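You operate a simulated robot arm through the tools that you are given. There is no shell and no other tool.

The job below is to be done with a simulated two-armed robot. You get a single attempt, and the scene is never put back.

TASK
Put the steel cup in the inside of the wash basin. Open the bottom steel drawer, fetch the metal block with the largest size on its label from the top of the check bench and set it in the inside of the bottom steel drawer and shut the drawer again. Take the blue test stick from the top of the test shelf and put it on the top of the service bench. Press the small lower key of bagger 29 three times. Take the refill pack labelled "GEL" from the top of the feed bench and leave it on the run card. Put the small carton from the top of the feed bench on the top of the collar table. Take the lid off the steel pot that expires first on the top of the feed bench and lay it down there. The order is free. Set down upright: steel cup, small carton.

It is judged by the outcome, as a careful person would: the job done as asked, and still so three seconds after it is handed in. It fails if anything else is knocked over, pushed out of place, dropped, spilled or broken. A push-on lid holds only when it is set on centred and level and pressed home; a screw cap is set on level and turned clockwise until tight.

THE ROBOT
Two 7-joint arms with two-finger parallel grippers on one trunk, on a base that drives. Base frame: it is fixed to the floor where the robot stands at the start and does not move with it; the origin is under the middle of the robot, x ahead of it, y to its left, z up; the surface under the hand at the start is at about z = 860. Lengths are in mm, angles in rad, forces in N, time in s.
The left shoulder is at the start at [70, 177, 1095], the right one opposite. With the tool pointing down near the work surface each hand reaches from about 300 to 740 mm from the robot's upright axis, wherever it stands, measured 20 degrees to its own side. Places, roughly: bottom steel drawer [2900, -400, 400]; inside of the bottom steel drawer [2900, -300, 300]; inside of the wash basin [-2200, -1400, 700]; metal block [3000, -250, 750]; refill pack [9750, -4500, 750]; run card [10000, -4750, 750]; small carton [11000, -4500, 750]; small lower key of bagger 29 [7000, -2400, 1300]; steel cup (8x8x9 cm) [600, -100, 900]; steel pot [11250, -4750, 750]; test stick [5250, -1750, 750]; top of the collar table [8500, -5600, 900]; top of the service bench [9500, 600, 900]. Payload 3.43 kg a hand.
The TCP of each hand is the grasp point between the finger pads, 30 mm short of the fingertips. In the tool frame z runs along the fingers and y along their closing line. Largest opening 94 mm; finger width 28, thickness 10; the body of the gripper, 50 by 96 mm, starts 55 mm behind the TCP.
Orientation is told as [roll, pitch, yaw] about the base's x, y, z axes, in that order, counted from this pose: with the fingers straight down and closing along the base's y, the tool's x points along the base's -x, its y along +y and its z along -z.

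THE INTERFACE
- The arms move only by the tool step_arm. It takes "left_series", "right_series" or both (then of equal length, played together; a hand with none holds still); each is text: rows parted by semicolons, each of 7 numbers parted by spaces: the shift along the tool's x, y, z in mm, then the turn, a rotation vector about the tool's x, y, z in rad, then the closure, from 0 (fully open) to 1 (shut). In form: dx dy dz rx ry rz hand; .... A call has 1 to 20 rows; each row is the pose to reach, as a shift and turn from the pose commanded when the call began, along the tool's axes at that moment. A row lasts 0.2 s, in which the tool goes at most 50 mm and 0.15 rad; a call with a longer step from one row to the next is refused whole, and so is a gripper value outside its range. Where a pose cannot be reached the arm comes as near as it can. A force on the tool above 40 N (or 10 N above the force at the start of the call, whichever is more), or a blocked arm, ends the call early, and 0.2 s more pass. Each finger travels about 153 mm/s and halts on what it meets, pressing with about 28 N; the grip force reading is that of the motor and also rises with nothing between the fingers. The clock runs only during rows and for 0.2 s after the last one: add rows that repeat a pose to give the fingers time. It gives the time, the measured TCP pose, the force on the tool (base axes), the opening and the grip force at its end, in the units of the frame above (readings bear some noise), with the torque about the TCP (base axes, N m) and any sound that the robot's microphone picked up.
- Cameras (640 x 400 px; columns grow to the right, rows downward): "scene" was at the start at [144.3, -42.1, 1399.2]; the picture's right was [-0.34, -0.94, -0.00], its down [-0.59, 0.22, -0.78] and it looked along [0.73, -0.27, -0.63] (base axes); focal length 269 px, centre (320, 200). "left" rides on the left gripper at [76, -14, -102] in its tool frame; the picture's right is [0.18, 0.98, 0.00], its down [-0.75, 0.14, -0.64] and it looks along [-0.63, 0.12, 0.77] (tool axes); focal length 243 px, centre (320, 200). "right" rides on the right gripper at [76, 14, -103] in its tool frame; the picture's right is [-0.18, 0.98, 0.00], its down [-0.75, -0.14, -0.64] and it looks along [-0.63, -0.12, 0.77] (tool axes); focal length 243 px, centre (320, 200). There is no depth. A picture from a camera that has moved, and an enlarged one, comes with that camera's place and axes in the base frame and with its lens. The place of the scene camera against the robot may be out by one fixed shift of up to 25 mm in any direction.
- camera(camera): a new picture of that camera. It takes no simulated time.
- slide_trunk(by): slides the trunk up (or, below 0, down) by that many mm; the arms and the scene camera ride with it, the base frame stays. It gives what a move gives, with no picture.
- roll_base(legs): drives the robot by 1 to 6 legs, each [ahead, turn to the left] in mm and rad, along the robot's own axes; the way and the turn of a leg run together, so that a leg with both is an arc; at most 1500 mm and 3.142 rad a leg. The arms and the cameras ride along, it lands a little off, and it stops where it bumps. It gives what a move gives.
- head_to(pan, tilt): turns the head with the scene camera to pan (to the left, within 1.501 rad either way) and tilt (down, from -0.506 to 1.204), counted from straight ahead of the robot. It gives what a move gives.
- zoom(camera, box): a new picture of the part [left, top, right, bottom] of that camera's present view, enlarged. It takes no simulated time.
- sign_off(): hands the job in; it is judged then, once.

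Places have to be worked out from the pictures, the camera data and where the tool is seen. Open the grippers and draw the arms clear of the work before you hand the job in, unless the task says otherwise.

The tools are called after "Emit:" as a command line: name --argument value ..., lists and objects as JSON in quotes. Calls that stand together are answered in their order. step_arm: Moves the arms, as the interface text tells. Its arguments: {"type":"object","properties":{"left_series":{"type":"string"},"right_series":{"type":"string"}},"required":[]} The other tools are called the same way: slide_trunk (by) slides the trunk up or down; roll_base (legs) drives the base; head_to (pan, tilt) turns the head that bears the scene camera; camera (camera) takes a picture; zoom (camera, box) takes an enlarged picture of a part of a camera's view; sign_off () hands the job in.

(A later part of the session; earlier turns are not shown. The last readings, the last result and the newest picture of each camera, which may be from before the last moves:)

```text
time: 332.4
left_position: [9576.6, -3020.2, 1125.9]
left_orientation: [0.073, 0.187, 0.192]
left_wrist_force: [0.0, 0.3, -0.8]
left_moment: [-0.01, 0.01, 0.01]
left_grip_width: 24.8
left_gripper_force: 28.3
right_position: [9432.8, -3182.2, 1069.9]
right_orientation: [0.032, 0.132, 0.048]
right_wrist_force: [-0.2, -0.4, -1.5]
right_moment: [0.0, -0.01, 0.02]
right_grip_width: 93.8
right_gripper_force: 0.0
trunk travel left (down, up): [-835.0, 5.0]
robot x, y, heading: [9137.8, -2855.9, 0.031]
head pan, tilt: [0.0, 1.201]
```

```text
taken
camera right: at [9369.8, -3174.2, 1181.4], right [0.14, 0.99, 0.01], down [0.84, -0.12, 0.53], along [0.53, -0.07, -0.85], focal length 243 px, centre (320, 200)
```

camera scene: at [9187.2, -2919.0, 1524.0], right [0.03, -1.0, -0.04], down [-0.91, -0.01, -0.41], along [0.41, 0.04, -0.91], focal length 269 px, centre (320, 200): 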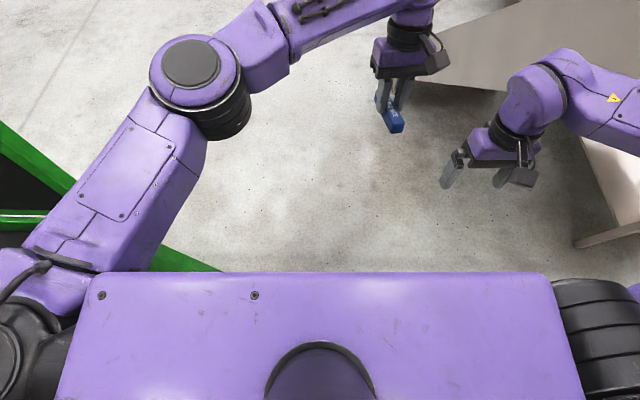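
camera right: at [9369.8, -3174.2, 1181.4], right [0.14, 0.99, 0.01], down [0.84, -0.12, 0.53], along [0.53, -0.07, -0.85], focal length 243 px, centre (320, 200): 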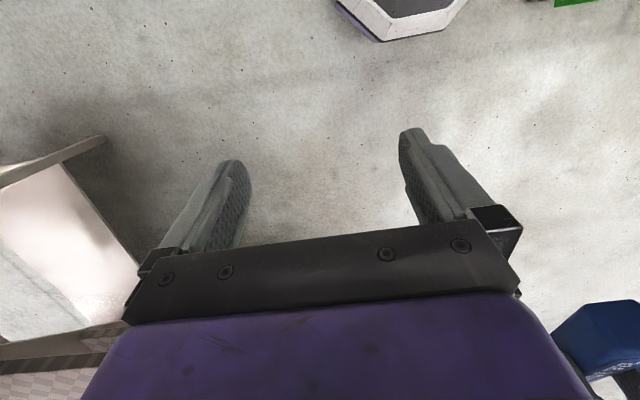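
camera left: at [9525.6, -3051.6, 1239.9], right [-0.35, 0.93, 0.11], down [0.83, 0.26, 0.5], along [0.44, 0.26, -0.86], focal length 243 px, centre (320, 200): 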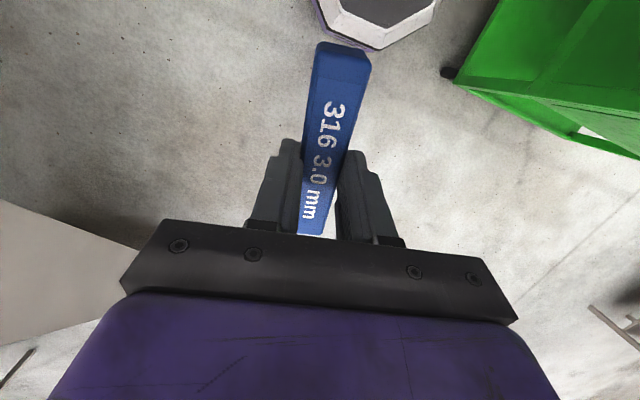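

The floor ahead looks clear, so I use the right wrist camera, tilted back toward my own base, to look for anything caught around it.

Emit:
step_arm --right_series "0 10 0 0 0.13 0 0; 0 20 0 0 0.26 0 0; 0 30 0 0 0.39 0 0; 0 40 0 0 0.52 0 0; 0 50 0 0 0.65 0 0; 0 50 0 0 0.78 0 0; 0 50 0 0 0.78 0 0"

Emit:
camera --camera "right"

```text
time: 332.8
left_position: [9564.7, -3010.7, 1123.9]
left_orientation: [0.071, 0.191, 0.181]
left_wrist_force: [-0.9, -1.5, -1.6]
left_moment: [0.13, -0.04, -0.05]
left_grip_width: 25.2
left_gripper_force: 28.3
right_position: [9376.7, -3193.4, 1020.1]
right_orientation: [0.063, 0.342, -0.038]
right_wrist_force: [0.2, 1.2, -0.3]
right_moment: [-0.02, 0.07, 0.04]
right_grip_width: 94.0
right_gripper_force: 0.1
trunk travel left (down, up): [-835.0, 5.0]
robot x, y, heading: [9131.1, -2854.2, -0.003]
head pan, tilt: [0.0, 1.201]
stopped in row 1 (right hand): the arm was blocked; the commanded pose is now the measured one
```

```text
taken
camera right: at [9340.4, -3185.1, 1142.5], right [0.23, 0.97, 0.0], down [0.91, -0.22, 0.34], along [0.33, -0.08, -0.94], focal length 243 px, centre (320, 200)
```

right: 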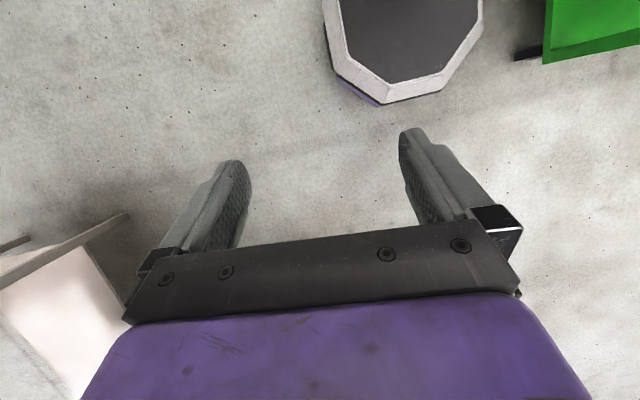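

My base is free all round (octagon, ±240 mm); so only the right elbow is stuck against the stair stringer, whose lower edge there is at z≈1400. Lowering the trunk takes the elbow below it.

Emit:
slide_trunk --by -300

Emit:
head_to --pan -0.9 --tilt 0.5

Emit:
camera --camera "scene"

```text
time: 333.1
left_position: [9556.5, -3022.8, 1070.7]
left_orientation: [0.104, 0.271, 0.031]
left_wrist_force: [-5.4, -4.3, -4.2]
left_moment: [0.37, -0.36, -0.15]
left_grip_width: 25.0
left_gripper_force: 28.2
right_position: [9392.1, -3196.2, 1006.0]
right_orientation: [0.116, 0.362, -0.137]
right_wrist_force: [0.5, 2.5, 1.4]
right_moment: [-0.12, -0.02, 0.07]
right_grip_width: 93.9
right_gripper_force: 0.1
trunk travel left (down, up): [-827.0, 13.0]
robot x, y, heading: [9133.0, -2855.8, -0.085]
head pan, tilt: [0.0, 1.201]
stopped: the arm was blocked; the commanded pose is now the measured one
```

```text
time: 334.3
left_position: [9629.0, -3047.3, 1202.8]
left_orientation: [0.053, -0.062, 0.044]
left_wrist_force: [-2.8, 1.1, 4.4]
left_moment: [-0.15, -0.13, -0.07]
left_grip_width: 25.2
left_gripper_force: 28.3
right_position: [9427.0, -3180.0, 1023.5]
right_orientation: [0.114, 0.453, -0.138]
right_wrist_force: [7.0, 10.8, 7.9]
right_moment: [-0.93, 0.18, 0.49]
right_grip_width: 93.9
right_gripper_force: 0.1
trunk travel left (down, up): [-827.0, 13.0]
robot x, y, heading: [9215.3, -2887.9, -0.334]
head pan, tilt: [-0.901, 0.499]
```

```text
taken
camera scene: at [9074.4, -3030.6, 1586.0], right [-0.93, -0.33, -0.15], down [-0.03, 0.47, -0.88], along [0.36, -0.82, -0.45], focal length 269 px, centre (320, 200)
```

scene: 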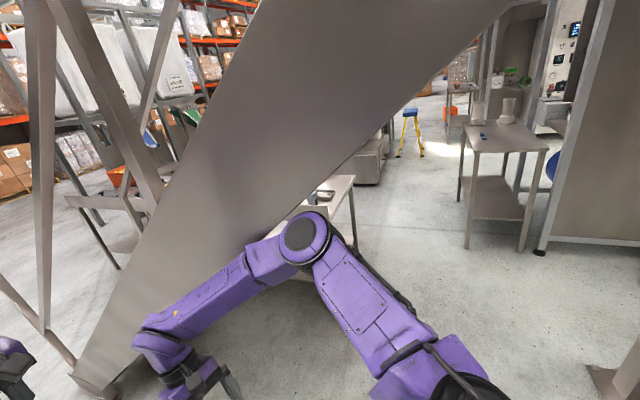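

Emit:
step_arm --left_series "0 0 0 0 0 0 1"

Emit:
camera --camera "scene"

```text
time: 334.6
left_position: [9636.4, -2928.1, 1094.5]
left_orientation: [0.104, 0.279, 0.014]
left_wrist_force: [4.9, 0.0, 2.3]
left_moment: [0.07, 0.22, 0.01]
left_grip_width: 24.9
left_gripper_force: 28.1
right_position: [9419.0, -3058.5, 958.6]
right_orientation: [0.021, 0.788, 0.029]
right_wrist_force: [13.8, -20.1, 14.0]
right_moment: [1.12, -0.09, -1.08]
right_grip_width: 93.8
right_gripper_force: 0.0
trunk travel left (down, up): [-827.0, 13.0]
robot x, y, heading: [9181.7, -2875.4, -0.219]
head pan, tilt: [-0.901, 0.499]
stopped in row 1 (left hand): the arm was blocked; the commanded pose is now the measured one
```

```text
taken
camera scene: at [9128.2, -3021.2, 1584.0], right [-0.9, -0.43, -0.1], down [-0.12, 0.45, -0.88], along [0.42, -0.78, -0.46], focal length 269 px, centre (320, 200)
```

scene: 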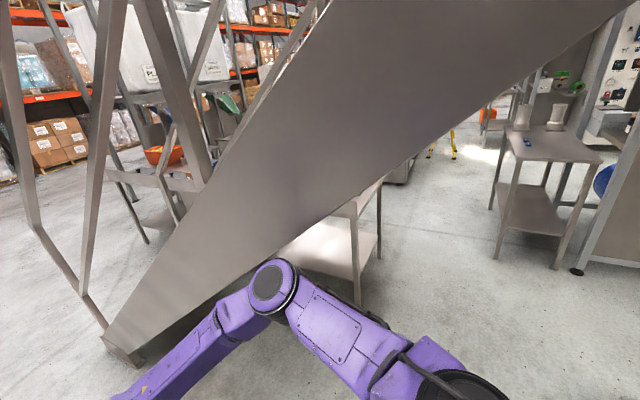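

Emit:
step_arm --left_series "0 0 0 0 0 0 1"

Emit:
step_arm --left_series "0 0 0 0 0 0 1; 0 0 0 0 0 0 1"

Emit:
camera --camera "scene"

```text
time: 334.9
left_position: [9827.8, -2936.7, 961.2]
left_orientation: [0.052, 0.471, -0.107]
left_wrist_force: [12.3, 2.7, 4.6]
left_moment: [-0.27, 0.48, 0.27]
left_grip_width: 25.1
left_gripper_force: 27.9
right_position: [9621.4, -3063.5, 900.8]
right_orientation: [-0.04, 0.846, -0.161]
right_wrist_force: [5.8, 2.1, 11.7]
right_moment: [-0.06, -0.48, 0.16]
right_grip_width: 94.0
right_gripper_force: 0.0
trunk travel left (down, up): [-827.0, 13.0]
robot x, y, heading: [9185.9, -2879.9, -0.213]
head pan, tilt: [-0.901, 0.499]
stopped in row 1 (left hand): the arm was blocked; the commanded pose is now the measured one
```

```text
time: 335.3
left_position: [9875.7, -2864.1, 1071.0]
left_orientation: [0.005, 0.164, 0.186]
left_wrist_force: [2.2, 4.9, -0.6]
left_moment: [-0.35, 0.17, 0.06]
left_grip_width: 25.2
left_gripper_force: 27.7
right_position: [9619.9, -3052.9, 933.6]
right_orientation: [-0.051, 0.599, -0.099]
right_wrist_force: [1.9, 2.5, -0.6]
right_moment: [-0.24, 0.12, 0.16]
right_grip_width: 94.1
right_gripper_force: 0.0
trunk travel left (down, up): [-827.0, 13.0]
robot x, y, heading: [9221.7, -2885.3, -0.07]
head pan, tilt: [-0.901, 0.499]
stopped in row 1 (right hand): the arm was blocked; the commanded pose is now the measured one
```

```text
taken
camera scene: at [9439.6, -2904.7, 1573.1], right [-0.82, -0.56, 0.08], down [-0.33, 0.35, -0.88], along [0.47, -0.75, -0.48], focal length 269 px, centre (320, 200)
```

scene: 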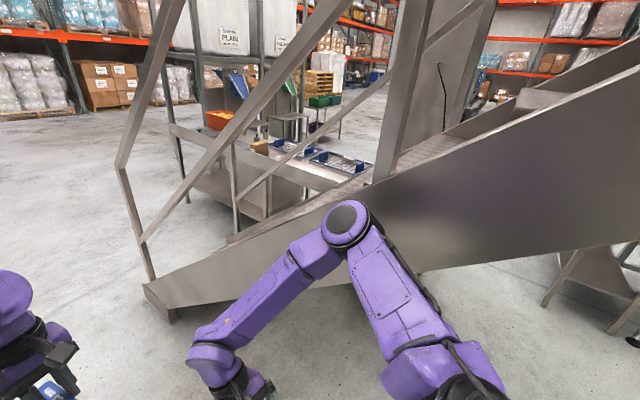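

Emit:
step_arm --left_series "0 0 0 0 0 0 1; 0 0 0 0 0 0 1"

Emit:
camera --camera "scene"

```text
time: 335.6
left_position: [9734.7, -2941.5, 1110.5]
left_orientation: [0.014, 0.089, 0.075]
left_wrist_force: [0.2, 0.3, 4.0]
left_moment: [-0.06, -0.04, -0.02]
left_grip_width: 25.3
left_gripper_force: 27.4
right_position: [9500.4, -3079.5, 945.6]
right_orientation: [-0.008, 0.54, -0.124]
right_wrist_force: [0.5, 0.7, 1.3]
right_moment: [-0.03, 0.02, 0.1]
right_grip_width: 94.0
right_gripper_force: 0.2
trunk travel left (down, up): [-827.0, 13.0]
robot x, y, heading: [9218.7, -2882.0, -0.09]
head pan, tilt: [-0.901, 0.499]
stopped in row 1 (right hand): the arm was blocked; the commanded pose is now the measured one
```

```text
taken
camera scene: at [9316.0, -2864.1, 1577.4], right [-0.84, -0.55, 0.03], down [-0.25, 0.34, -0.91], along [0.49, -0.77, -0.42], focal length 269 px, centre (320, 200)
```

scene: 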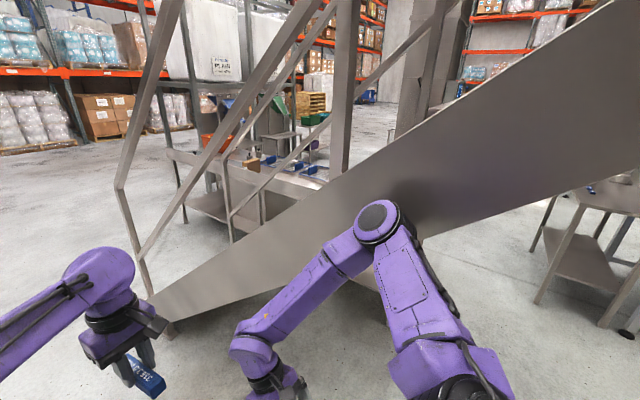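

Nearly settled now, with the right elbow resting on the stair plate. Turning the base left swings that elbow away from the stairs.

Emit:
roll_base --legs '[[0, 0.3]]'

Emit:
camera --camera "scene"

```text
time: 336.3
left_position: [9755.8, -2915.5, 1026.4]
left_orientation: [0.191, 0.256, 0.154]
left_wrist_force: [1.0, 0.7, -1.2]
left_moment: [-0.07, 0.02, 0.02]
left_grip_width: 24.9
left_gripper_force: 28.0
right_position: [9517.8, -3175.7, 899.1]
right_orientation: [0.027, 0.593, -0.167]
right_wrist_force: [-0.7, 0.3, -1.1]
right_moment: [-0.06, -0.07, 0.02]
right_grip_width: 94.3
right_gripper_force: 0.0
trunk travel left (down, up): [-827.0, 13.0]
robot x, y, heading: [9220.1, -2884.6, -0.074]
head pan, tilt: [-0.901, 0.499]
stopped in leg 1: the robot was blocked; the commanded pose is now the measured one
```

```text
taken
camera scene: at [9361.3, -2846.0, 1572.8], right [-0.82, -0.56, 0.06], down [-0.29, 0.32, -0.9], along [0.49, -0.76, -0.43], focal length 269 px, centre (320, 200)
```

scene: 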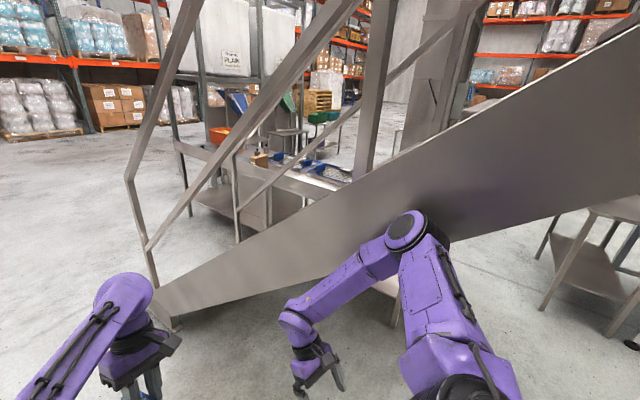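

Emit:
camera --camera "right"

Emit:
camera --camera "left"

```text
taken
camera right: at [9513.9, -3164.2, 1025.9], right [0.33, 0.94, -0.08], down [0.94, -0.32, 0.11], along [0.07, -0.11, -0.99], focal length 243 px, centre (320, 200)
```

right: 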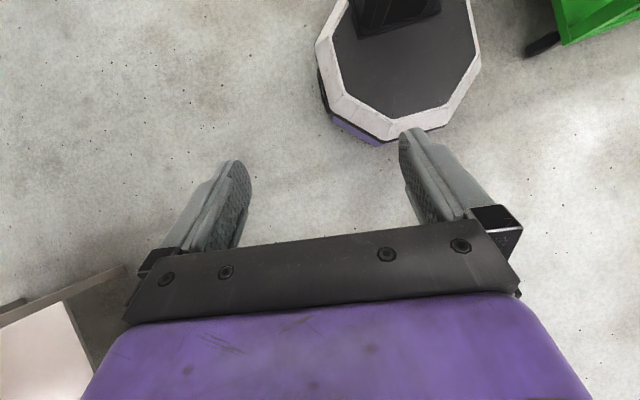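

```text
taken
camera left: at [9713.1, -2954.0, 1140.6], right [-0.28, 0.93, 0.23], down [0.88, 0.16, 0.45], along [0.38, 0.32, -0.87], focal length 243 px, centre (320, 200)
```

left: 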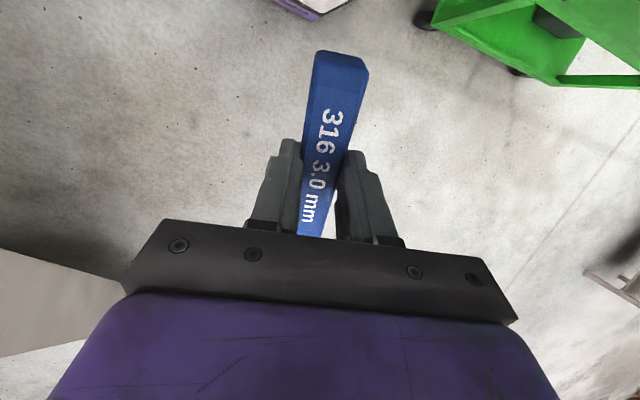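

I let everything settle by only moving the head slowly.

Emit:
head_to --pan 0.9 --tilt 0.5

Emit:
head_to --pan -0.9 --tilt 0.5

Emit:
camera --camera "scene"

```text
time: 338.1
left_position: [9747.3, -2914.0, 1037.6]
left_orientation: [0.167, 0.209, 0.111]
left_wrist_force: [3.4, 6.4, -10.1]
left_moment: [-0.19, 0.23, 0.06]
left_grip_width: 24.6
left_gripper_force: 27.5
right_position: [9506.5, -3180.1, 900.6]
right_orientation: [0.022, 0.59, -0.195]
right_wrist_force: [-0.2, 0.2, -0.4]
right_moment: [-0.04, -0.06, 0.05]
right_grip_width: 94.0
right_gripper_force: 0.0
trunk travel left (down, up): [-827.0, 13.0]
robot x, y, heading: [9217.7, -2878.4, -0.055]
head pan, tilt: [0.901, 0.499]
```

```text
time: 339.9
left_position: [9755.4, -2919.2, 1049.4]
left_orientation: [0.147, 0.188, 0.141]
left_wrist_force: [-0.7, -0.8, -1.1]
left_moment: [0.02, -0.02, 0.01]
left_grip_width: 25.4
left_gripper_force: 27.6
right_position: [9508.9, -3176.8, 903.5]
right_orientation: [0.026, 0.58, -0.184]
right_wrist_force: [0.0, -0.3, 0.1]
right_moment: [0.01, -0.03, -0.01]
right_grip_width: 94.0
right_gripper_force: 0.0
trunk travel left (down, up): [-827.0, 13.0]
robot x, y, heading: [9219.4, -2880.1, -0.07]
head pan, tilt: [-0.901, 0.499]
```

```text
taken
camera scene: at [9343.4, -2844.9, 1575.3], right [-0.82, -0.56, 0.05], down [-0.28, 0.32, -0.91], along [0.49, -0.76, -0.42], focal length 269 px, centre (320, 200)
```

scene: 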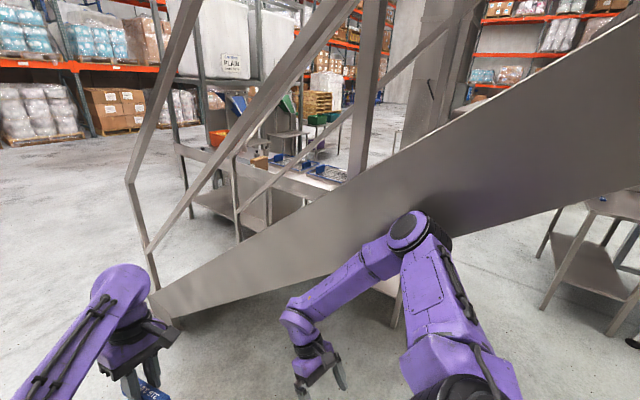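

It rests statically with the elbow leaning on the stair plate. I move the right hand gently inward and up in small steps to draw the elbow off.

Emit:
step_arm --right_series "5 10 -4 0 0 0 0; 10 20 -8 0 0 0 0; 15 30 -12 0 0 0 0; 20 40 -16 0 0 0 0; 25 50 -20 0 0 0 0; 30 60 -24 0 0 0 0; 36 74 -30 0 0 0 0; 42 88 -36 0 0 0 0; 48 100 -40 0 0 0 0"

Emit:
camera --camera "scene"

```text
time: 340.3
left_position: [9776.2, -2891.0, 1045.4]
left_orientation: [0.173, 0.161, 0.162]
left_wrist_force: [-0.4, 0.9, -3.8]
left_moment: [-0.03, -0.11, 0.0]
left_grip_width: 25.0
left_gripper_force: 27.6
right_position: [9508.3, -3227.3, 889.4]
right_orientation: [-0.03, 0.542, -0.39]
right_wrist_force: [0.2, -1.9, -5.6]
right_moment: [0.35, 0.09, -0.28]
right_grip_width: 93.8
right_gripper_force: 0.1
trunk travel left (down, up): [-827.0, 13.0]
robot x, y, heading: [9224.2, -2881.4, -0.062]
head pan, tilt: [-0.901, 0.499]
stopped in row 1 (left hand): the arm was blocked; the commanded pose is now the measured one
```

```text
taken
camera scene: at [9353.5, -2832.7, 1574.3], right [-0.82, -0.57, 0.06], down [-0.28, 0.31, -0.91], along [0.5, -0.76, -0.42], focal length 269 px, centre (320, 200)
```

scene: 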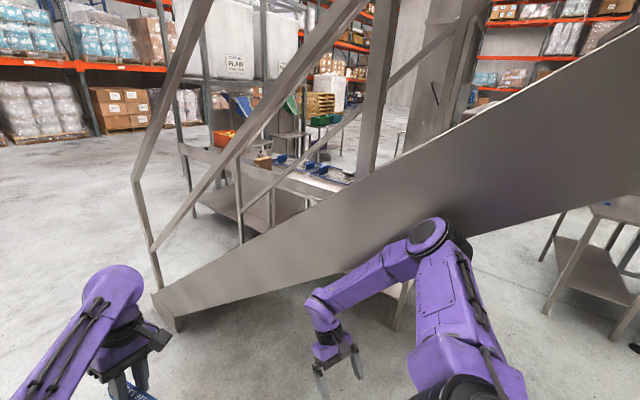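

It reports the LEFT arm as blocked. I look at the left side.

Emit:
head_to --pan 0.9 --tilt 0.5

Emit:
camera --camera "scene"

Emit:
head_to --pan 1.45 --tilt 0.6

Emit:
camera --camera "scene"

```text
time: 342.1
left_position: [9745.6, -2896.1, 1051.9]
left_orientation: [0.19, 0.168, 0.152]
left_wrist_force: [1.7, 2.6, -1.2]
left_moment: [-0.14, 0.14, 0.05]
left_grip_width: 25.3
left_gripper_force: 28.4
right_position: [9478.6, -3246.7, 898.4]
right_orientation: [-0.084, 0.523, -0.408]
right_wrist_force: [-18.4, -18.8, 10.0]
right_moment: [1.21, -1.72, -0.93]
right_grip_width: 94.1
right_gripper_force: 0.1
trunk travel left (down, up): [-827.0, 13.0]
robot x, y, heading: [9215.4, -2873.6, -0.071]
head pan, tilt: [0.901, 0.499]
```

```text
taken
camera scene: at [9325.1, -2697.9, 1563.9], right [0.74, -0.67, 0.07], down [-0.31, -0.42, -0.85], along [0.6, 0.6, -0.52], focal length 269 px, centre (320, 200)
```

scene: 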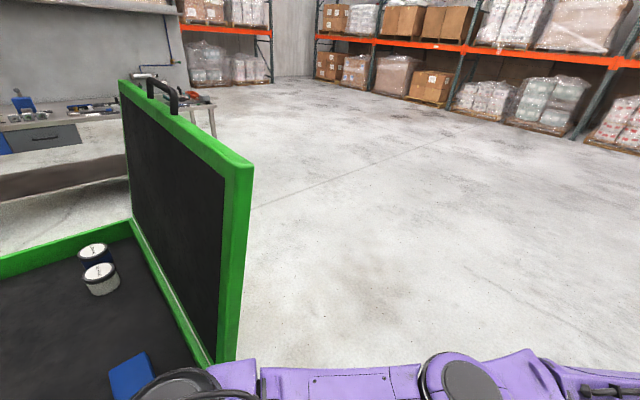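

```text
time: 343.0
left_position: [9750.4, -2888.8, 1033.5]
left_orientation: [0.211, 0.209, 0.179]
left_wrist_force: [0.2, 5.9, -5.4]
left_moment: [-0.37, 0.02, 0.11]
left_grip_width: 25.0
left_gripper_force: 27.4
right_position: [9469.1, -3255.0, 890.9]
right_orientation: [-0.111, 0.55, -0.468]
right_wrist_force: [-24.3, -14.6, -2.6]
right_moment: [1.03, -1.53, -0.87]
right_grip_width: 94.3
right_gripper_force: 0.0
trunk travel left (down, up): [-827.0, 13.0]
robot x, y, heading: [9219.9, -2873.8, -0.079]
head pan, tilt: [1.45, 0.6]
```

```text
taken
camera scene: at [9295.7, -2675.1, 1550.5], right [0.98, -0.19, 0.02], down [-0.11, -0.62, -0.78], along [0.16, 0.76, -0.63], focal length 269 px, centre (320, 200)
```

scene: 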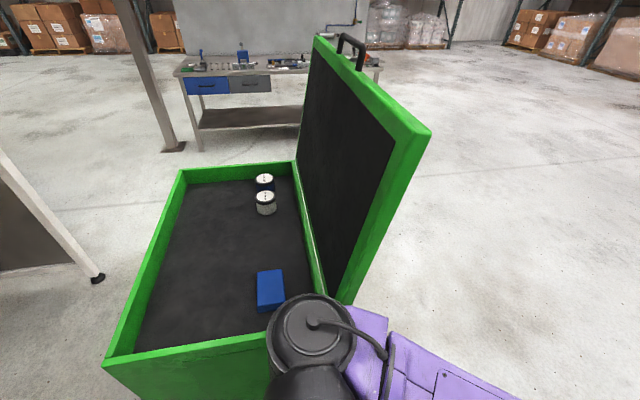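

Now it is clear: my left shoulder leans on the tool cart's lid while the right elbow presses the stairs — I'm wedged. Backing up frees both sides (the stair's edge is higher there), so I reverse.

Emit:
roll_base --legs '[[-200, 0]]'

Emit:
camera --camera "scene"

```text
time: 343.7
left_position: [9833.2, -2716.9, 1083.9]
left_orientation: [0.343, -0.052, 0.482]
left_wrist_force: [-17.7, 53.8, -24.5]
left_moment: [-2.84, -0.28, -0.4]
left_grip_width: 23.7
left_gripper_force: 26.9
right_position: [9508.2, -3269.1, 850.0]
right_orientation: [-0.117, 0.565, -0.596]
right_wrist_force: [-2.6, 7.9, 0.6]
right_moment: [-0.51, -0.18, 0.28]
right_grip_width: 93.9
right_gripper_force: 0.0
trunk travel left (down, up): [-827.0, 13.0]
robot x, y, heading: [9257.4, -2876.5, 0.089]
head pan, tilt: [1.45, 0.6]
stopped in leg 1: the force on the tool passed its limit at 98 N (the readings are from after the stop); the commanded pose is now the measured one
```

```text
taken
camera scene: at [9296.2, -2666.4, 1553.0], right [1.0, -0.03, 0.02], down [0.0, -0.63, -0.78], along [0.03, 0.78, -0.63], focal length 269 px, centre (320, 200)
```

scene: 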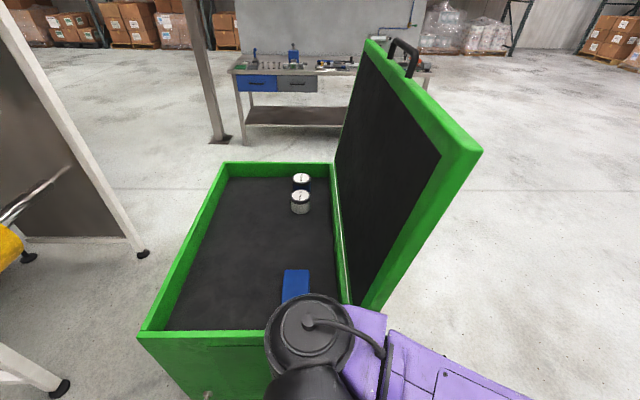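

With the right wheel unloaded by the lean, driving only spins me. The right wrist itself is pressed against the stair plate; I move the right hand inward (+y) and up to take that push away.

Emit:
step_arm --right_series "18 20 -5 0 0 0 0; 37 40 -11 0 0 0 0; 55 60 -16 0 0 0 0; 74 80 -22 0 0 0 0; 92 100 -27 0 0 0 0; 111 120 -33 0 0 0 0; 130 140 -38 0 0 0 0; 148 160 -43 0 0 0 0"

Emit:
camera --camera "scene"

```text
time: 344.1
left_position: [9819.2, -2739.3, 992.5]
left_orientation: [0.454, -0.014, 0.315]
left_wrist_force: [-26.7, 7.3, -43.3]
left_moment: [1.06, -1.1, -0.81]
left_grip_width: 23.8
left_gripper_force: 28.5
right_position: [9490.2, -3273.5, 824.6]
right_orientation: [-0.1, 0.612, -0.694]
right_wrist_force: [12.1, 17.7, -15.4]
right_moment: [-0.69, 1.17, 0.9]
right_grip_width: 94.0
right_gripper_force: 0.2
trunk travel left (down, up): [-827.0, 13.0]
robot x, y, heading: [9251.9, -2874.0, 0.07]
head pan, tilt: [1.45, 0.6]
stopped in row 1 (right hand): the arm was blocked; the commanded pose is now the measured one
```

```text
taken
camera scene: at [9300.7, -2679.5, 1552.9], right [1.0, -0.05, 0.02], down [-0.02, -0.62, -0.78], along [0.05, 0.78, -0.62], focal length 269 px, centre (320, 200)
```

scene: 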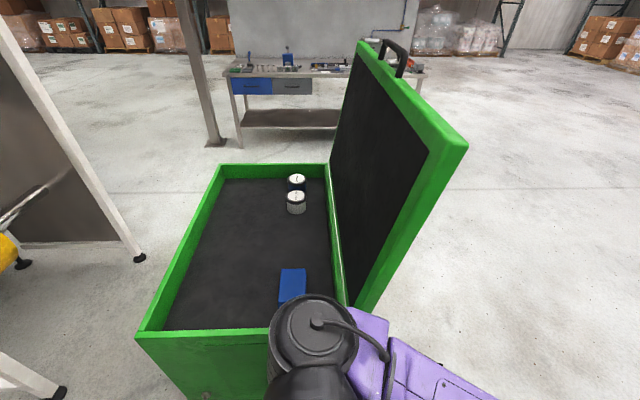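

Emit:
camera --camera "right"

Emit:
camera --camera "left"

Emit:
head_to --pan -0.7 --tilt 0.6

Emit:
camera --camera "scene"

```text
taken
camera right: at [9501.3, -3253.4, 950.4], right [0.7, 0.69, -0.19], down [0.71, -0.69, 0.1], along [-0.06, -0.2, -0.98], focal length 243 px, centre (320, 200)
```

right: 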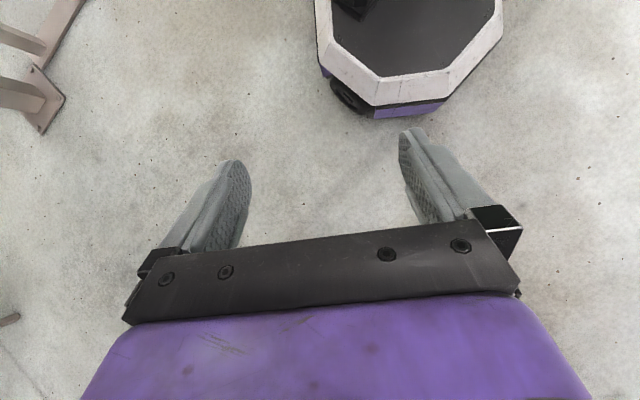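

```text
taken
camera left: at [9763.3, -2816.6, 1077.4], right [-0.45, 0.78, 0.43], down [0.76, 0.08, 0.65], along [0.47, 0.62, -0.63], focal length 243 px, centre (320, 200)
```

left: 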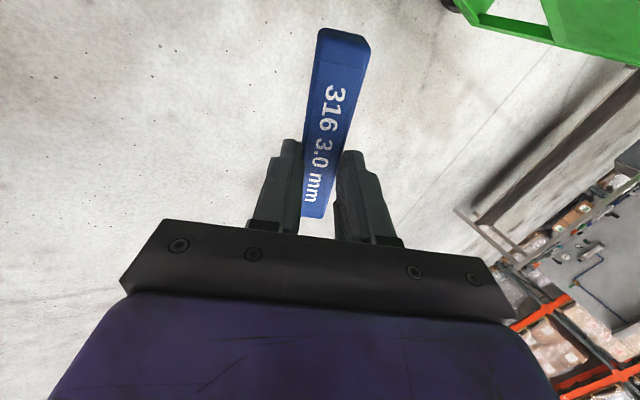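

```text
time: 346.1
left_position: [9810.6, -2759.7, 1003.2]
left_orientation: [0.309, 0.043, 0.368]
left_wrist_force: [-1.0, 0.0, -1.5]
left_moment: [-0.03, -0.02, -0.01]
left_grip_width: 25.3
left_gripper_force: 27.8
right_position: [9478.3, -3287.4, 828.6]
right_orientation: [-0.134, 0.579, -0.695]
right_wrist_force: [-0.1, -0.3, -0.6]
right_moment: [-0.01, 0.01, 0.04]
right_grip_width: 94.1
right_gripper_force: 0.1
trunk travel left (down, up): [-827.0, 13.0]
robot x, y, heading: [9253.6, -2869.7, 0.066]
head pan, tilt: [-0.7, 0.6]
```

```text
taken
camera scene: at [9353.6, -2817.9, 1558.5], right [-0.59, -0.81, 0.05], down [-0.44, 0.27, -0.86], along [0.68, -0.53, -0.51], focal length 269 px, centre (320, 200)
```

scene: 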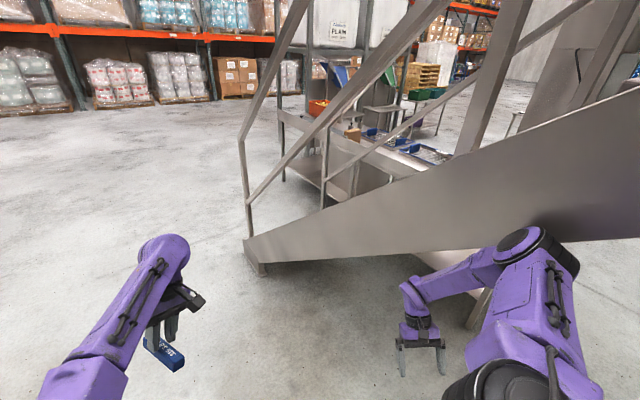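

At rest now. Pulling the hand in would push the elbow further out, so instead I stretch the right hand forward and down (+x, -z), which straightens the arm and draws the elbow inward, off the stairs.

Emit:
step_arm --right_series "-10 6 0 0 0 0 0; -25 16 1 0 0 0 0; -42 27 2 0 0 0 0; -60 39 3 0 0 0 0; -80 52 4 0 0 0 0; -100 65 5 0 0 0 0; -120 78 6 0 0 0 0; -140 91 7 0 0 0 0; -151 98 8 0 0 0 0; -151 98 8 0 0 0 0"

Emit:
camera --camera "scene"

```text
time: 346.4
left_position: [9818.5, -2754.4, 1011.6]
left_orientation: [0.337, 0.049, 0.428]
left_wrist_force: [0.5, 0.1, -1.6]
left_moment: [-0.02, 0.05, 0.0]
left_grip_width: 24.9
left_gripper_force: 27.3
right_position: [9472.4, -3305.9, 809.5]
right_orientation: [-0.199, 0.599, -0.768]
right_wrist_force: [-0.1, -0.3, -0.9]
right_moment: [0.01, 0.01, 0.0]
right_grip_width: 94.1
right_gripper_force: 0.1
right hand out of reach, approached as far as the arm can: row 1
trunk travel left (down, up): [-827.0, 13.0]
robot x, y, heading: [9252.9, -2870.6, 0.057]
head pan, tilt: [-0.7, 0.6]
stopped in row 1 (left hand): the arm was blocked; the commanded pose is now the measured one
```

```text
taken
camera scene: at [9365.6, -2826.9, 1569.0], right [-0.59, -0.8, 0.05], down [-0.44, 0.28, -0.85], along [0.67, -0.53, -0.52], focal length 269 px, centre (320, 200)
```

scene: 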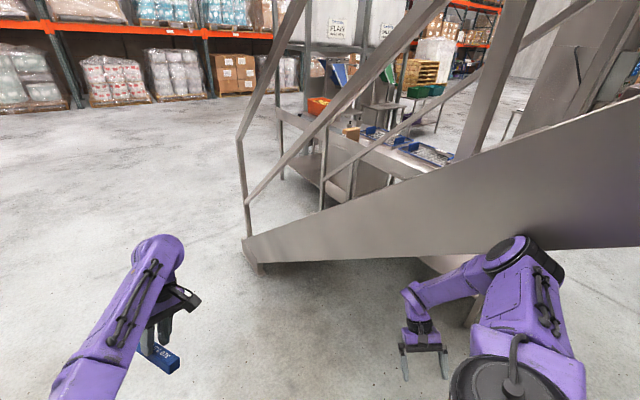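

The elbow sits right at the plate's lower edge, so even a small lowering should free it. I try lowering the trunk by 60 mm.

Emit:
slide_trunk --by -60

Emit:
camera --camera "scene"

```text
time: 346.8
left_position: [9797.2, -2810.7, 1013.1]
left_orientation: [0.229, 0.215, 0.481]
left_wrist_force: [-7.3, -27.2, 43.6]
left_moment: [1.29, -1.39, -0.73]
left_grip_width: 2.8
left_gripper_force: 3.8
right_position: [9432.7, -3322.9, 769.2]
right_orientation: [-0.33, 0.672, -0.947]
right_wrist_force: [13.8, 19.3, -15.6]
right_moment: [-0.62, 1.21, 0.83]
right_grip_width: 93.9
right_gripper_force: 0.0
trunk travel left (down, up): [-827.0, 13.0]
robot x, y, heading: [9251.4, -2871.0, 0.069]
head pan, tilt: [-0.7, 0.6]
stopped: the arm was blocked; the commanded pose is now the measured one
```

```text
taken
camera scene: at [9373.8, -2841.0, 1564.8], right [-0.59, -0.81, 0.04], down [-0.45, 0.29, -0.85], along [0.67, -0.52, -0.53], focal length 269 px, centre (320, 200)
```

scene: 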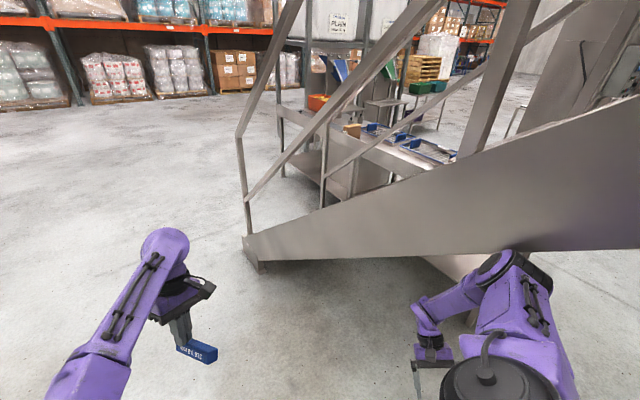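

The left gripper reads nearly closed — the jolts have shaken the stick loose. I look at the hand at once.

Emit:
camera --camera "left"

Emit:
zoom --camera "scene" --box '[60, 200, 300, 400]'

```text
taken
camera left: at [9768.1, -2867.1, 1124.0], right [-0.56, 0.79, 0.26], down [0.78, 0.4, 0.48], along [0.28, 0.47, -0.84], focal length 243 px, centre (320, 200)
```

left: 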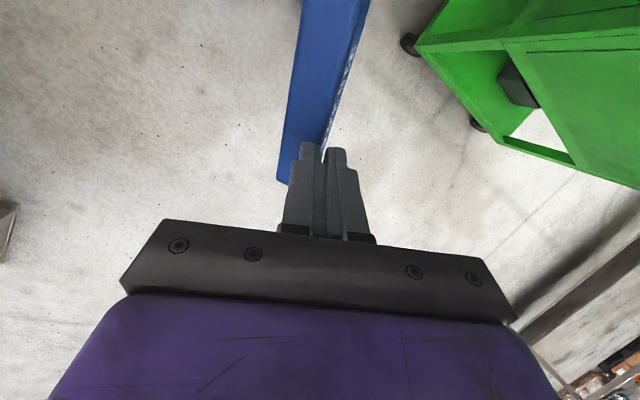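

```text
2.00 times, centred on (180, 300) of scene
camera zoom: at [9373.8, -2841.0, 1564.8], right [-0.59, -0.81, 0.04], down [-0.45, 0.29, -0.85], along [0.67, -0.52, -0.53], focal length 539 px, centre (600, 0)
```

zoom: 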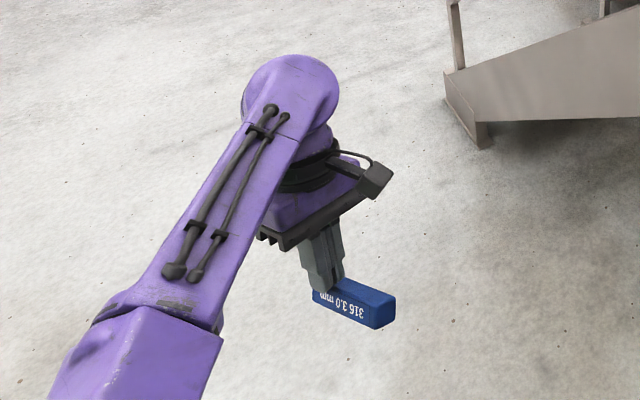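

The stick is slipping out and will land on the floor ahead; I will have to recover it. First I let the robot settle and check its state.

Emit:
head_to --pan -0.3 --tilt 0.8

Emit:
camera --camera "scene"

Emit:
camera --camera "left"

```text
time: 347.6
left_position: [9820.8, -2764.1, 996.9]
left_orientation: [0.393, 0.032, 0.484]
left_wrist_force: [-0.9, 0.5, -1.3]
left_moment: [-0.04, 0.02, 0.04]
left_grip_width: 0.2
left_gripper_force: 28.3
right_position: [9484.9, -3311.8, 782.4]
right_orientation: [-0.222, 0.627, -0.871]
right_wrist_force: [0.1, -0.1, 0.4]
right_moment: [0.02, 0.0, 0.0]
right_grip_width: 94.2
right_gripper_force: 0.1
trunk travel left (down, up): [-827.0, 13.0]
robot x, y, heading: [9245.8, -2870.8, 0.07]
head pan, tilt: [-0.3, 0.799]
```

```text
taken
camera scene: at [9392.5, -2801.4, 1545.3], right [-0.23, -0.97, 0.06], down [-0.7, 0.12, -0.71], along [0.68, -0.21, -0.7], focal length 269 px, centre (320, 200)
```

scene: 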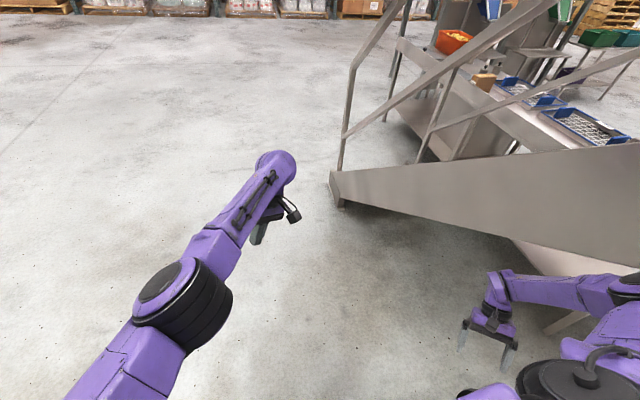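

```text
taken
camera left: at [9781.0, -2842.9, 1088.8], right [-0.57, 0.72, 0.38], down [0.74, 0.26, 0.62], along [0.35, 0.64, -0.68], focal length 243 px, centre (320, 200)
```

left: 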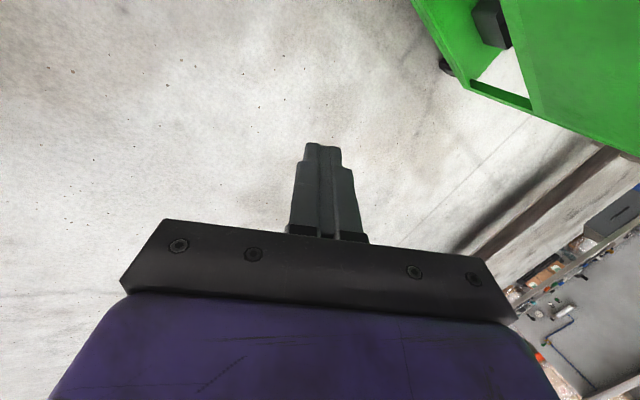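

Emit:
head_to --pan -1.2 --tilt 0.6

Emit:
camera --camera "scene"

Emit:
head_to --pan 1.2 --tilt 0.7

Emit:
camera --camera "scene"

```text
time: 348.8
left_position: [9821.3, -2762.2, 998.3]
left_orientation: [0.389, 0.032, 0.485]
left_wrist_force: [0.7, -0.1, -0.4]
left_moment: [0.03, -0.01, -0.01]
left_grip_width: 0.1
left_gripper_force: 27.5
right_position: [9485.5, -3313.5, 782.3]
right_orientation: [-0.22, 0.625, -0.872]
right_wrist_force: [0.0, 0.4, 0.3]
right_moment: [0.0, -0.03, -0.03]
right_grip_width: 94.1
right_gripper_force: 0.0
trunk travel left (down, up): [-827.0, 13.0]
robot x, y, heading: [9253.0, -2866.7, 0.064]
head pan, tilt: [-1.201, 0.6]
```

```text
taken
camera scene: at [9350.2, -2862.2, 1565.6], right [-0.91, -0.42, 0.03], down [-0.24, 0.46, -0.86], along [0.35, -0.78, -0.52], focal length 269 px, centre (320, 200)
```

scene: 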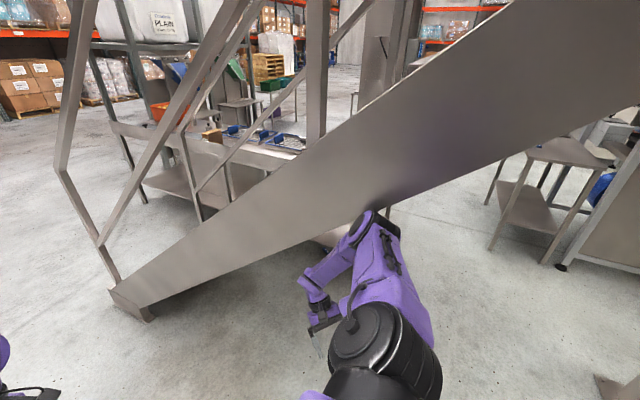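

```text
time: 351.0
left_position: [9821.0, -2765.6, 998.4]
left_orientation: [0.389, 0.03, 0.482]
left_wrist_force: [0.1, -0.2, 0.5]
left_moment: [0.06, -0.01, -0.01]
left_grip_width: 0.1
left_gripper_force: 27.7
right_position: [9485.6, -3313.7, 781.4]
right_orientation: [-0.221, 0.62, -0.867]
right_wrist_force: [-0.9, 0.6, -0.7]
right_moment: [0.0, -0.03, 0.02]
right_grip_width: 94.0
right_gripper_force: 0.0
trunk travel left (down, up): [-827.0, 13.0]
robot x, y, heading: [9248.7, -2870.1, 0.065]
head pan, tilt: [1.201, 0.7]
```

```text
taken
camera scene: at [9338.1, -2702.1, 1546.8], right [0.95, -0.3, 0.02], down [-0.19, -0.66, -0.73], along [0.23, 0.69, -0.69], focal length 269 px, centre (320, 200)
```

scene: 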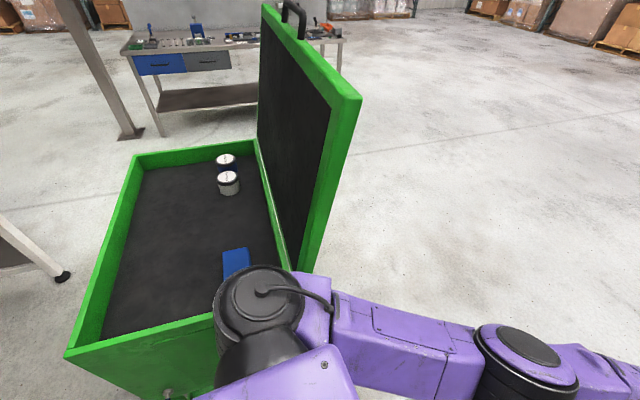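

I test with a null command whether anything is still under strain.

Emit:
step_arm --left_series "0 0 0 0 0 0 1"

Emit:
step_arm --left_series "0 0 0 0 0 0 1; 0 0 0 0 0 0 1; 0 0 0 0 0 0 1"

```text
time: 351.4
left_position: [9807.2, -2778.5, 997.4]
left_orientation: [0.444, -0.003, 0.538]
left_wrist_force: [1.7, 0.1, -1.2]
left_moment: [0.01, 0.14, 0.07]
left_grip_width: 0.0
left_gripper_force: 27.8
right_position: [9475.9, -3328.1, 756.0]
right_orientation: [-0.249, 0.648, -0.966]
right_wrist_force: [0.2, 0.0, 9.6]
right_moment: [-0.23, -0.33, 0.06]
right_grip_width: 93.8
right_gripper_force: 0.0
trunk travel left (down, up): [-827.0, 13.0]
robot x, y, heading: [9250.9, -2867.7, 0.069]
head pan, tilt: [1.201, 0.7]
stopped in row 1 (left hand): the arm was blocked; the commanded pose is now the measured one
```

```text
time: 351.7
left_position: [9817.2, -2858.7, 993.7]
left_orientation: [0.515, -0.026, 0.523]
left_wrist_force: [2.3, -2.0, 0.5]
left_moment: [0.06, 0.11, 0.01]
left_grip_width: 0.2
left_gripper_force: 28.1
right_position: [9487.4, -3402.8, 715.2]
right_orientation: [-0.22, 0.687, -0.964]
right_wrist_force: [-0.5, 1.4, 0.7]
right_moment: [-0.11, -0.1, 0.1]
right_grip_width: 94.0
right_gripper_force: 0.0
trunk travel left (down, up): [-827.0, 13.0]
robot x, y, heading: [9253.1, -2865.0, 0.068]
head pan, tilt: [1.201, 0.7]
stopped in row 1 (left hand): the arm was blocked; the commanded pose is now the measured one
```

Emit:
camera --camera "scene"

Emit:
camera --camera "right"

```text
taken
camera scene: at [9348.3, -2847.6, 1554.0], right [0.95, -0.3, -0.02], down [-0.2, -0.59, -0.78], along [0.23, 0.75, -0.62], focal length 269 px, centre (320, 200)
```

scene: 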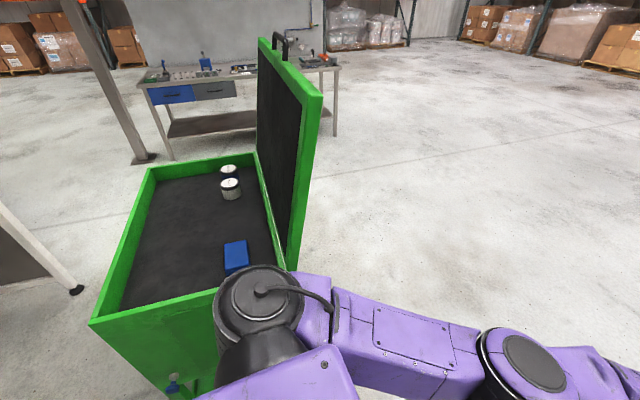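

```text
taken
camera right: at [9517.9, -3384.5, 837.7], right [0.79, 0.54, -0.28], down [0.57, -0.82, 0.03], along [-0.21, -0.19, -0.96], focal length 243 px, centre (320, 200)
```

right: 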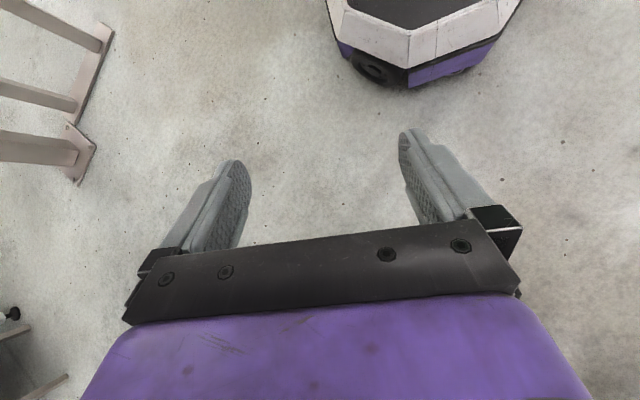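

Emit:
head_to --pan 1.1 --tilt 0.7

Emit:
camera --camera "scene"

Emit:
head_to --pan 1.0 --tilt 0.7

Emit:
camera --camera "scene"

Emit:
head_to --pan -1.3 --tilt 0.6

Emit:
camera --camera "scene"

```text
time: 352.4
left_position: [9821.0, -2799.7, 991.0]
left_orientation: [0.452, 0.001, 0.523]
left_wrist_force: [-1.3, 2.0, -0.5]
left_moment: [-0.16, -0.08, -0.01]
left_grip_width: 0.1
left_gripper_force: 28.0
right_position: [9485.4, -3353.0, 751.2]
right_orientation: [-0.241, 0.63, -0.949]
right_wrist_force: [0.7, -0.5, -0.6]
right_moment: [0.1, -0.01, 0.02]
right_grip_width: 94.1
right_gripper_force: 0.1
trunk travel left (down, up): [-827.0, 13.0]
robot x, y, heading: [9249.5, -2867.9, 0.067]
head pan, tilt: [1.1, 0.7]
```

```text
taken
camera scene: at [9347.5, -2772.9, 1548.2], right [0.92, -0.39, 0.01], down [-0.25, -0.61, -0.75], along [0.3, 0.69, -0.66], focal length 269 px, centre (320, 200)
```

scene: 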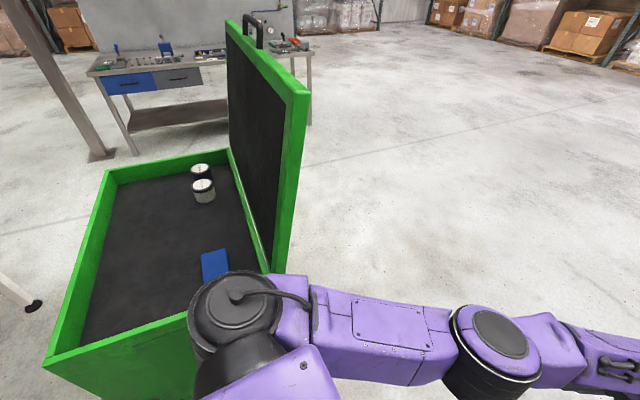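

```text
time: 353.0
left_position: [9818.3, -2830.0, 995.3]
left_orientation: [0.478, -0.013, 0.515]
left_wrist_force: [-0.5, -0.4, 0.2]
left_moment: [0.07, -0.05, 0.0]
left_grip_width: 0.3
left_gripper_force: 27.9
right_position: [9485.5, -3372.9, 736.1]
right_orientation: [-0.218, 0.655, -0.938]
right_wrist_force: [1.0, -0.3, -1.5]
right_moment: [0.01, 0.05, 0.04]
right_grip_width: 93.8
right_gripper_force: 0.0
trunk travel left (down, up): [-827.0, 13.0]
robot x, y, heading: [9249.7, -2867.5, 0.062]
head pan, tilt: [1.0, 0.7]
```

```text
taken
camera scene: at [9356.9, -2814.5, 1550.7], right [0.88, -0.48, 0.0], down [-0.31, -0.56, -0.77], along [0.37, 0.68, -0.64], focal length 269 px, centre (320, 200)
```

scene: 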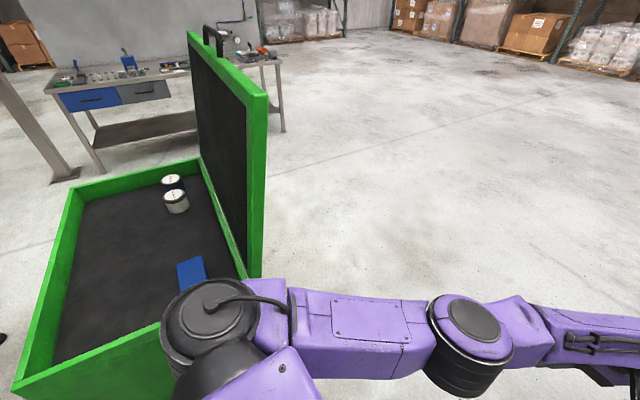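

```text
time: 355.2
left_position: [9813.6, -2827.3, 994.0]
left_orientation: [0.477, -0.014, 0.519]
left_wrist_force: [-0.3, 0.4, -0.2]
left_moment: [0.01, -0.02, 0.01]
left_grip_width: 0.0
left_gripper_force: 27.7
right_position: [9483.2, -3375.8, 734.9]
right_orientation: [-0.232, 0.655, -0.956]
right_wrist_force: [-0.2, -0.2, 0.1]
right_moment: [0.02, 0.04, 0.02]
right_grip_width: 94.1
right_gripper_force: 0.1
trunk travel left (down, up): [-827.0, 13.0]
robot x, y, heading: [9252.4, -2867.8, 0.07]
head pan, tilt: [-1.3, 0.6]
```

```text
taken
camera scene: at [9344.0, -2960.6, 1558.3], right [-0.94, -0.33, 0.0], down [-0.19, 0.53, -0.82], along [0.27, -0.78, -0.57], focal length 269 px, centre (320, 200)
```

scene: 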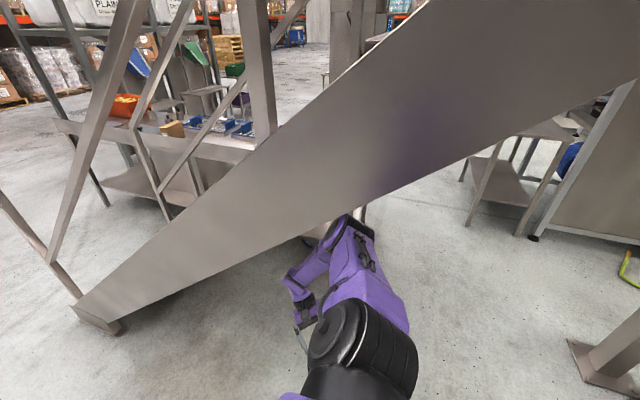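

The robot now stands upright and at rest again, with the elbow just under the stair plate's lower edge. I try lowering the trunk now.

Emit:
slide_trunk --by -80

Emit:
camera --camera "scene"

```text
time: 356.3
left_position: [9814.0, -2828.2, 914.8]
left_orientation: [0.476, -0.015, 0.516]
left_wrist_force: [0.0, -0.6, 0.0]
left_moment: [-0.03, 0.0, 0.03]
left_grip_width: 0.0
left_gripper_force: 28.4
right_position: [9483.0, -3374.2, 655.8]
right_orientation: [-0.233, 0.652, -0.957]
right_wrist_force: [-0.2, -0.1, 0.6]
right_moment: [0.02, -0.03, -0.01]
right_grip_width: 94.2
right_gripper_force: 0.1
trunk travel left (down, up): [-747.0, 93.0]
robot x, y, heading: [9251.6, -2864.7, 0.067]
head pan, tilt: [-1.3, 0.6]
```

```text
taken
camera scene: at [9343.6, -2960.0, 1478.4], right [-0.94, -0.33, 0.0], down [-0.19, 0.53, -0.82], along [0.27, -0.78, -0.57], focal length 269 px, centre (320, 200)
```

scene: 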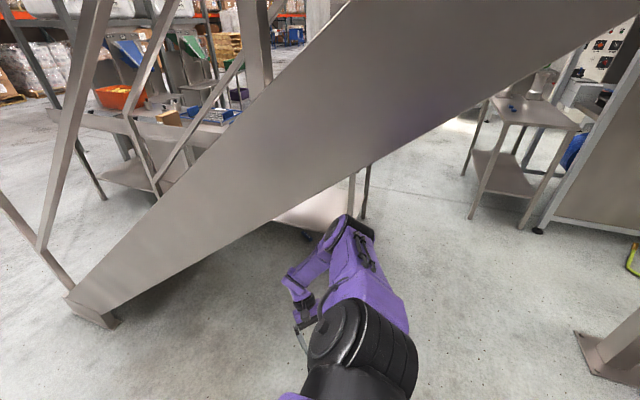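

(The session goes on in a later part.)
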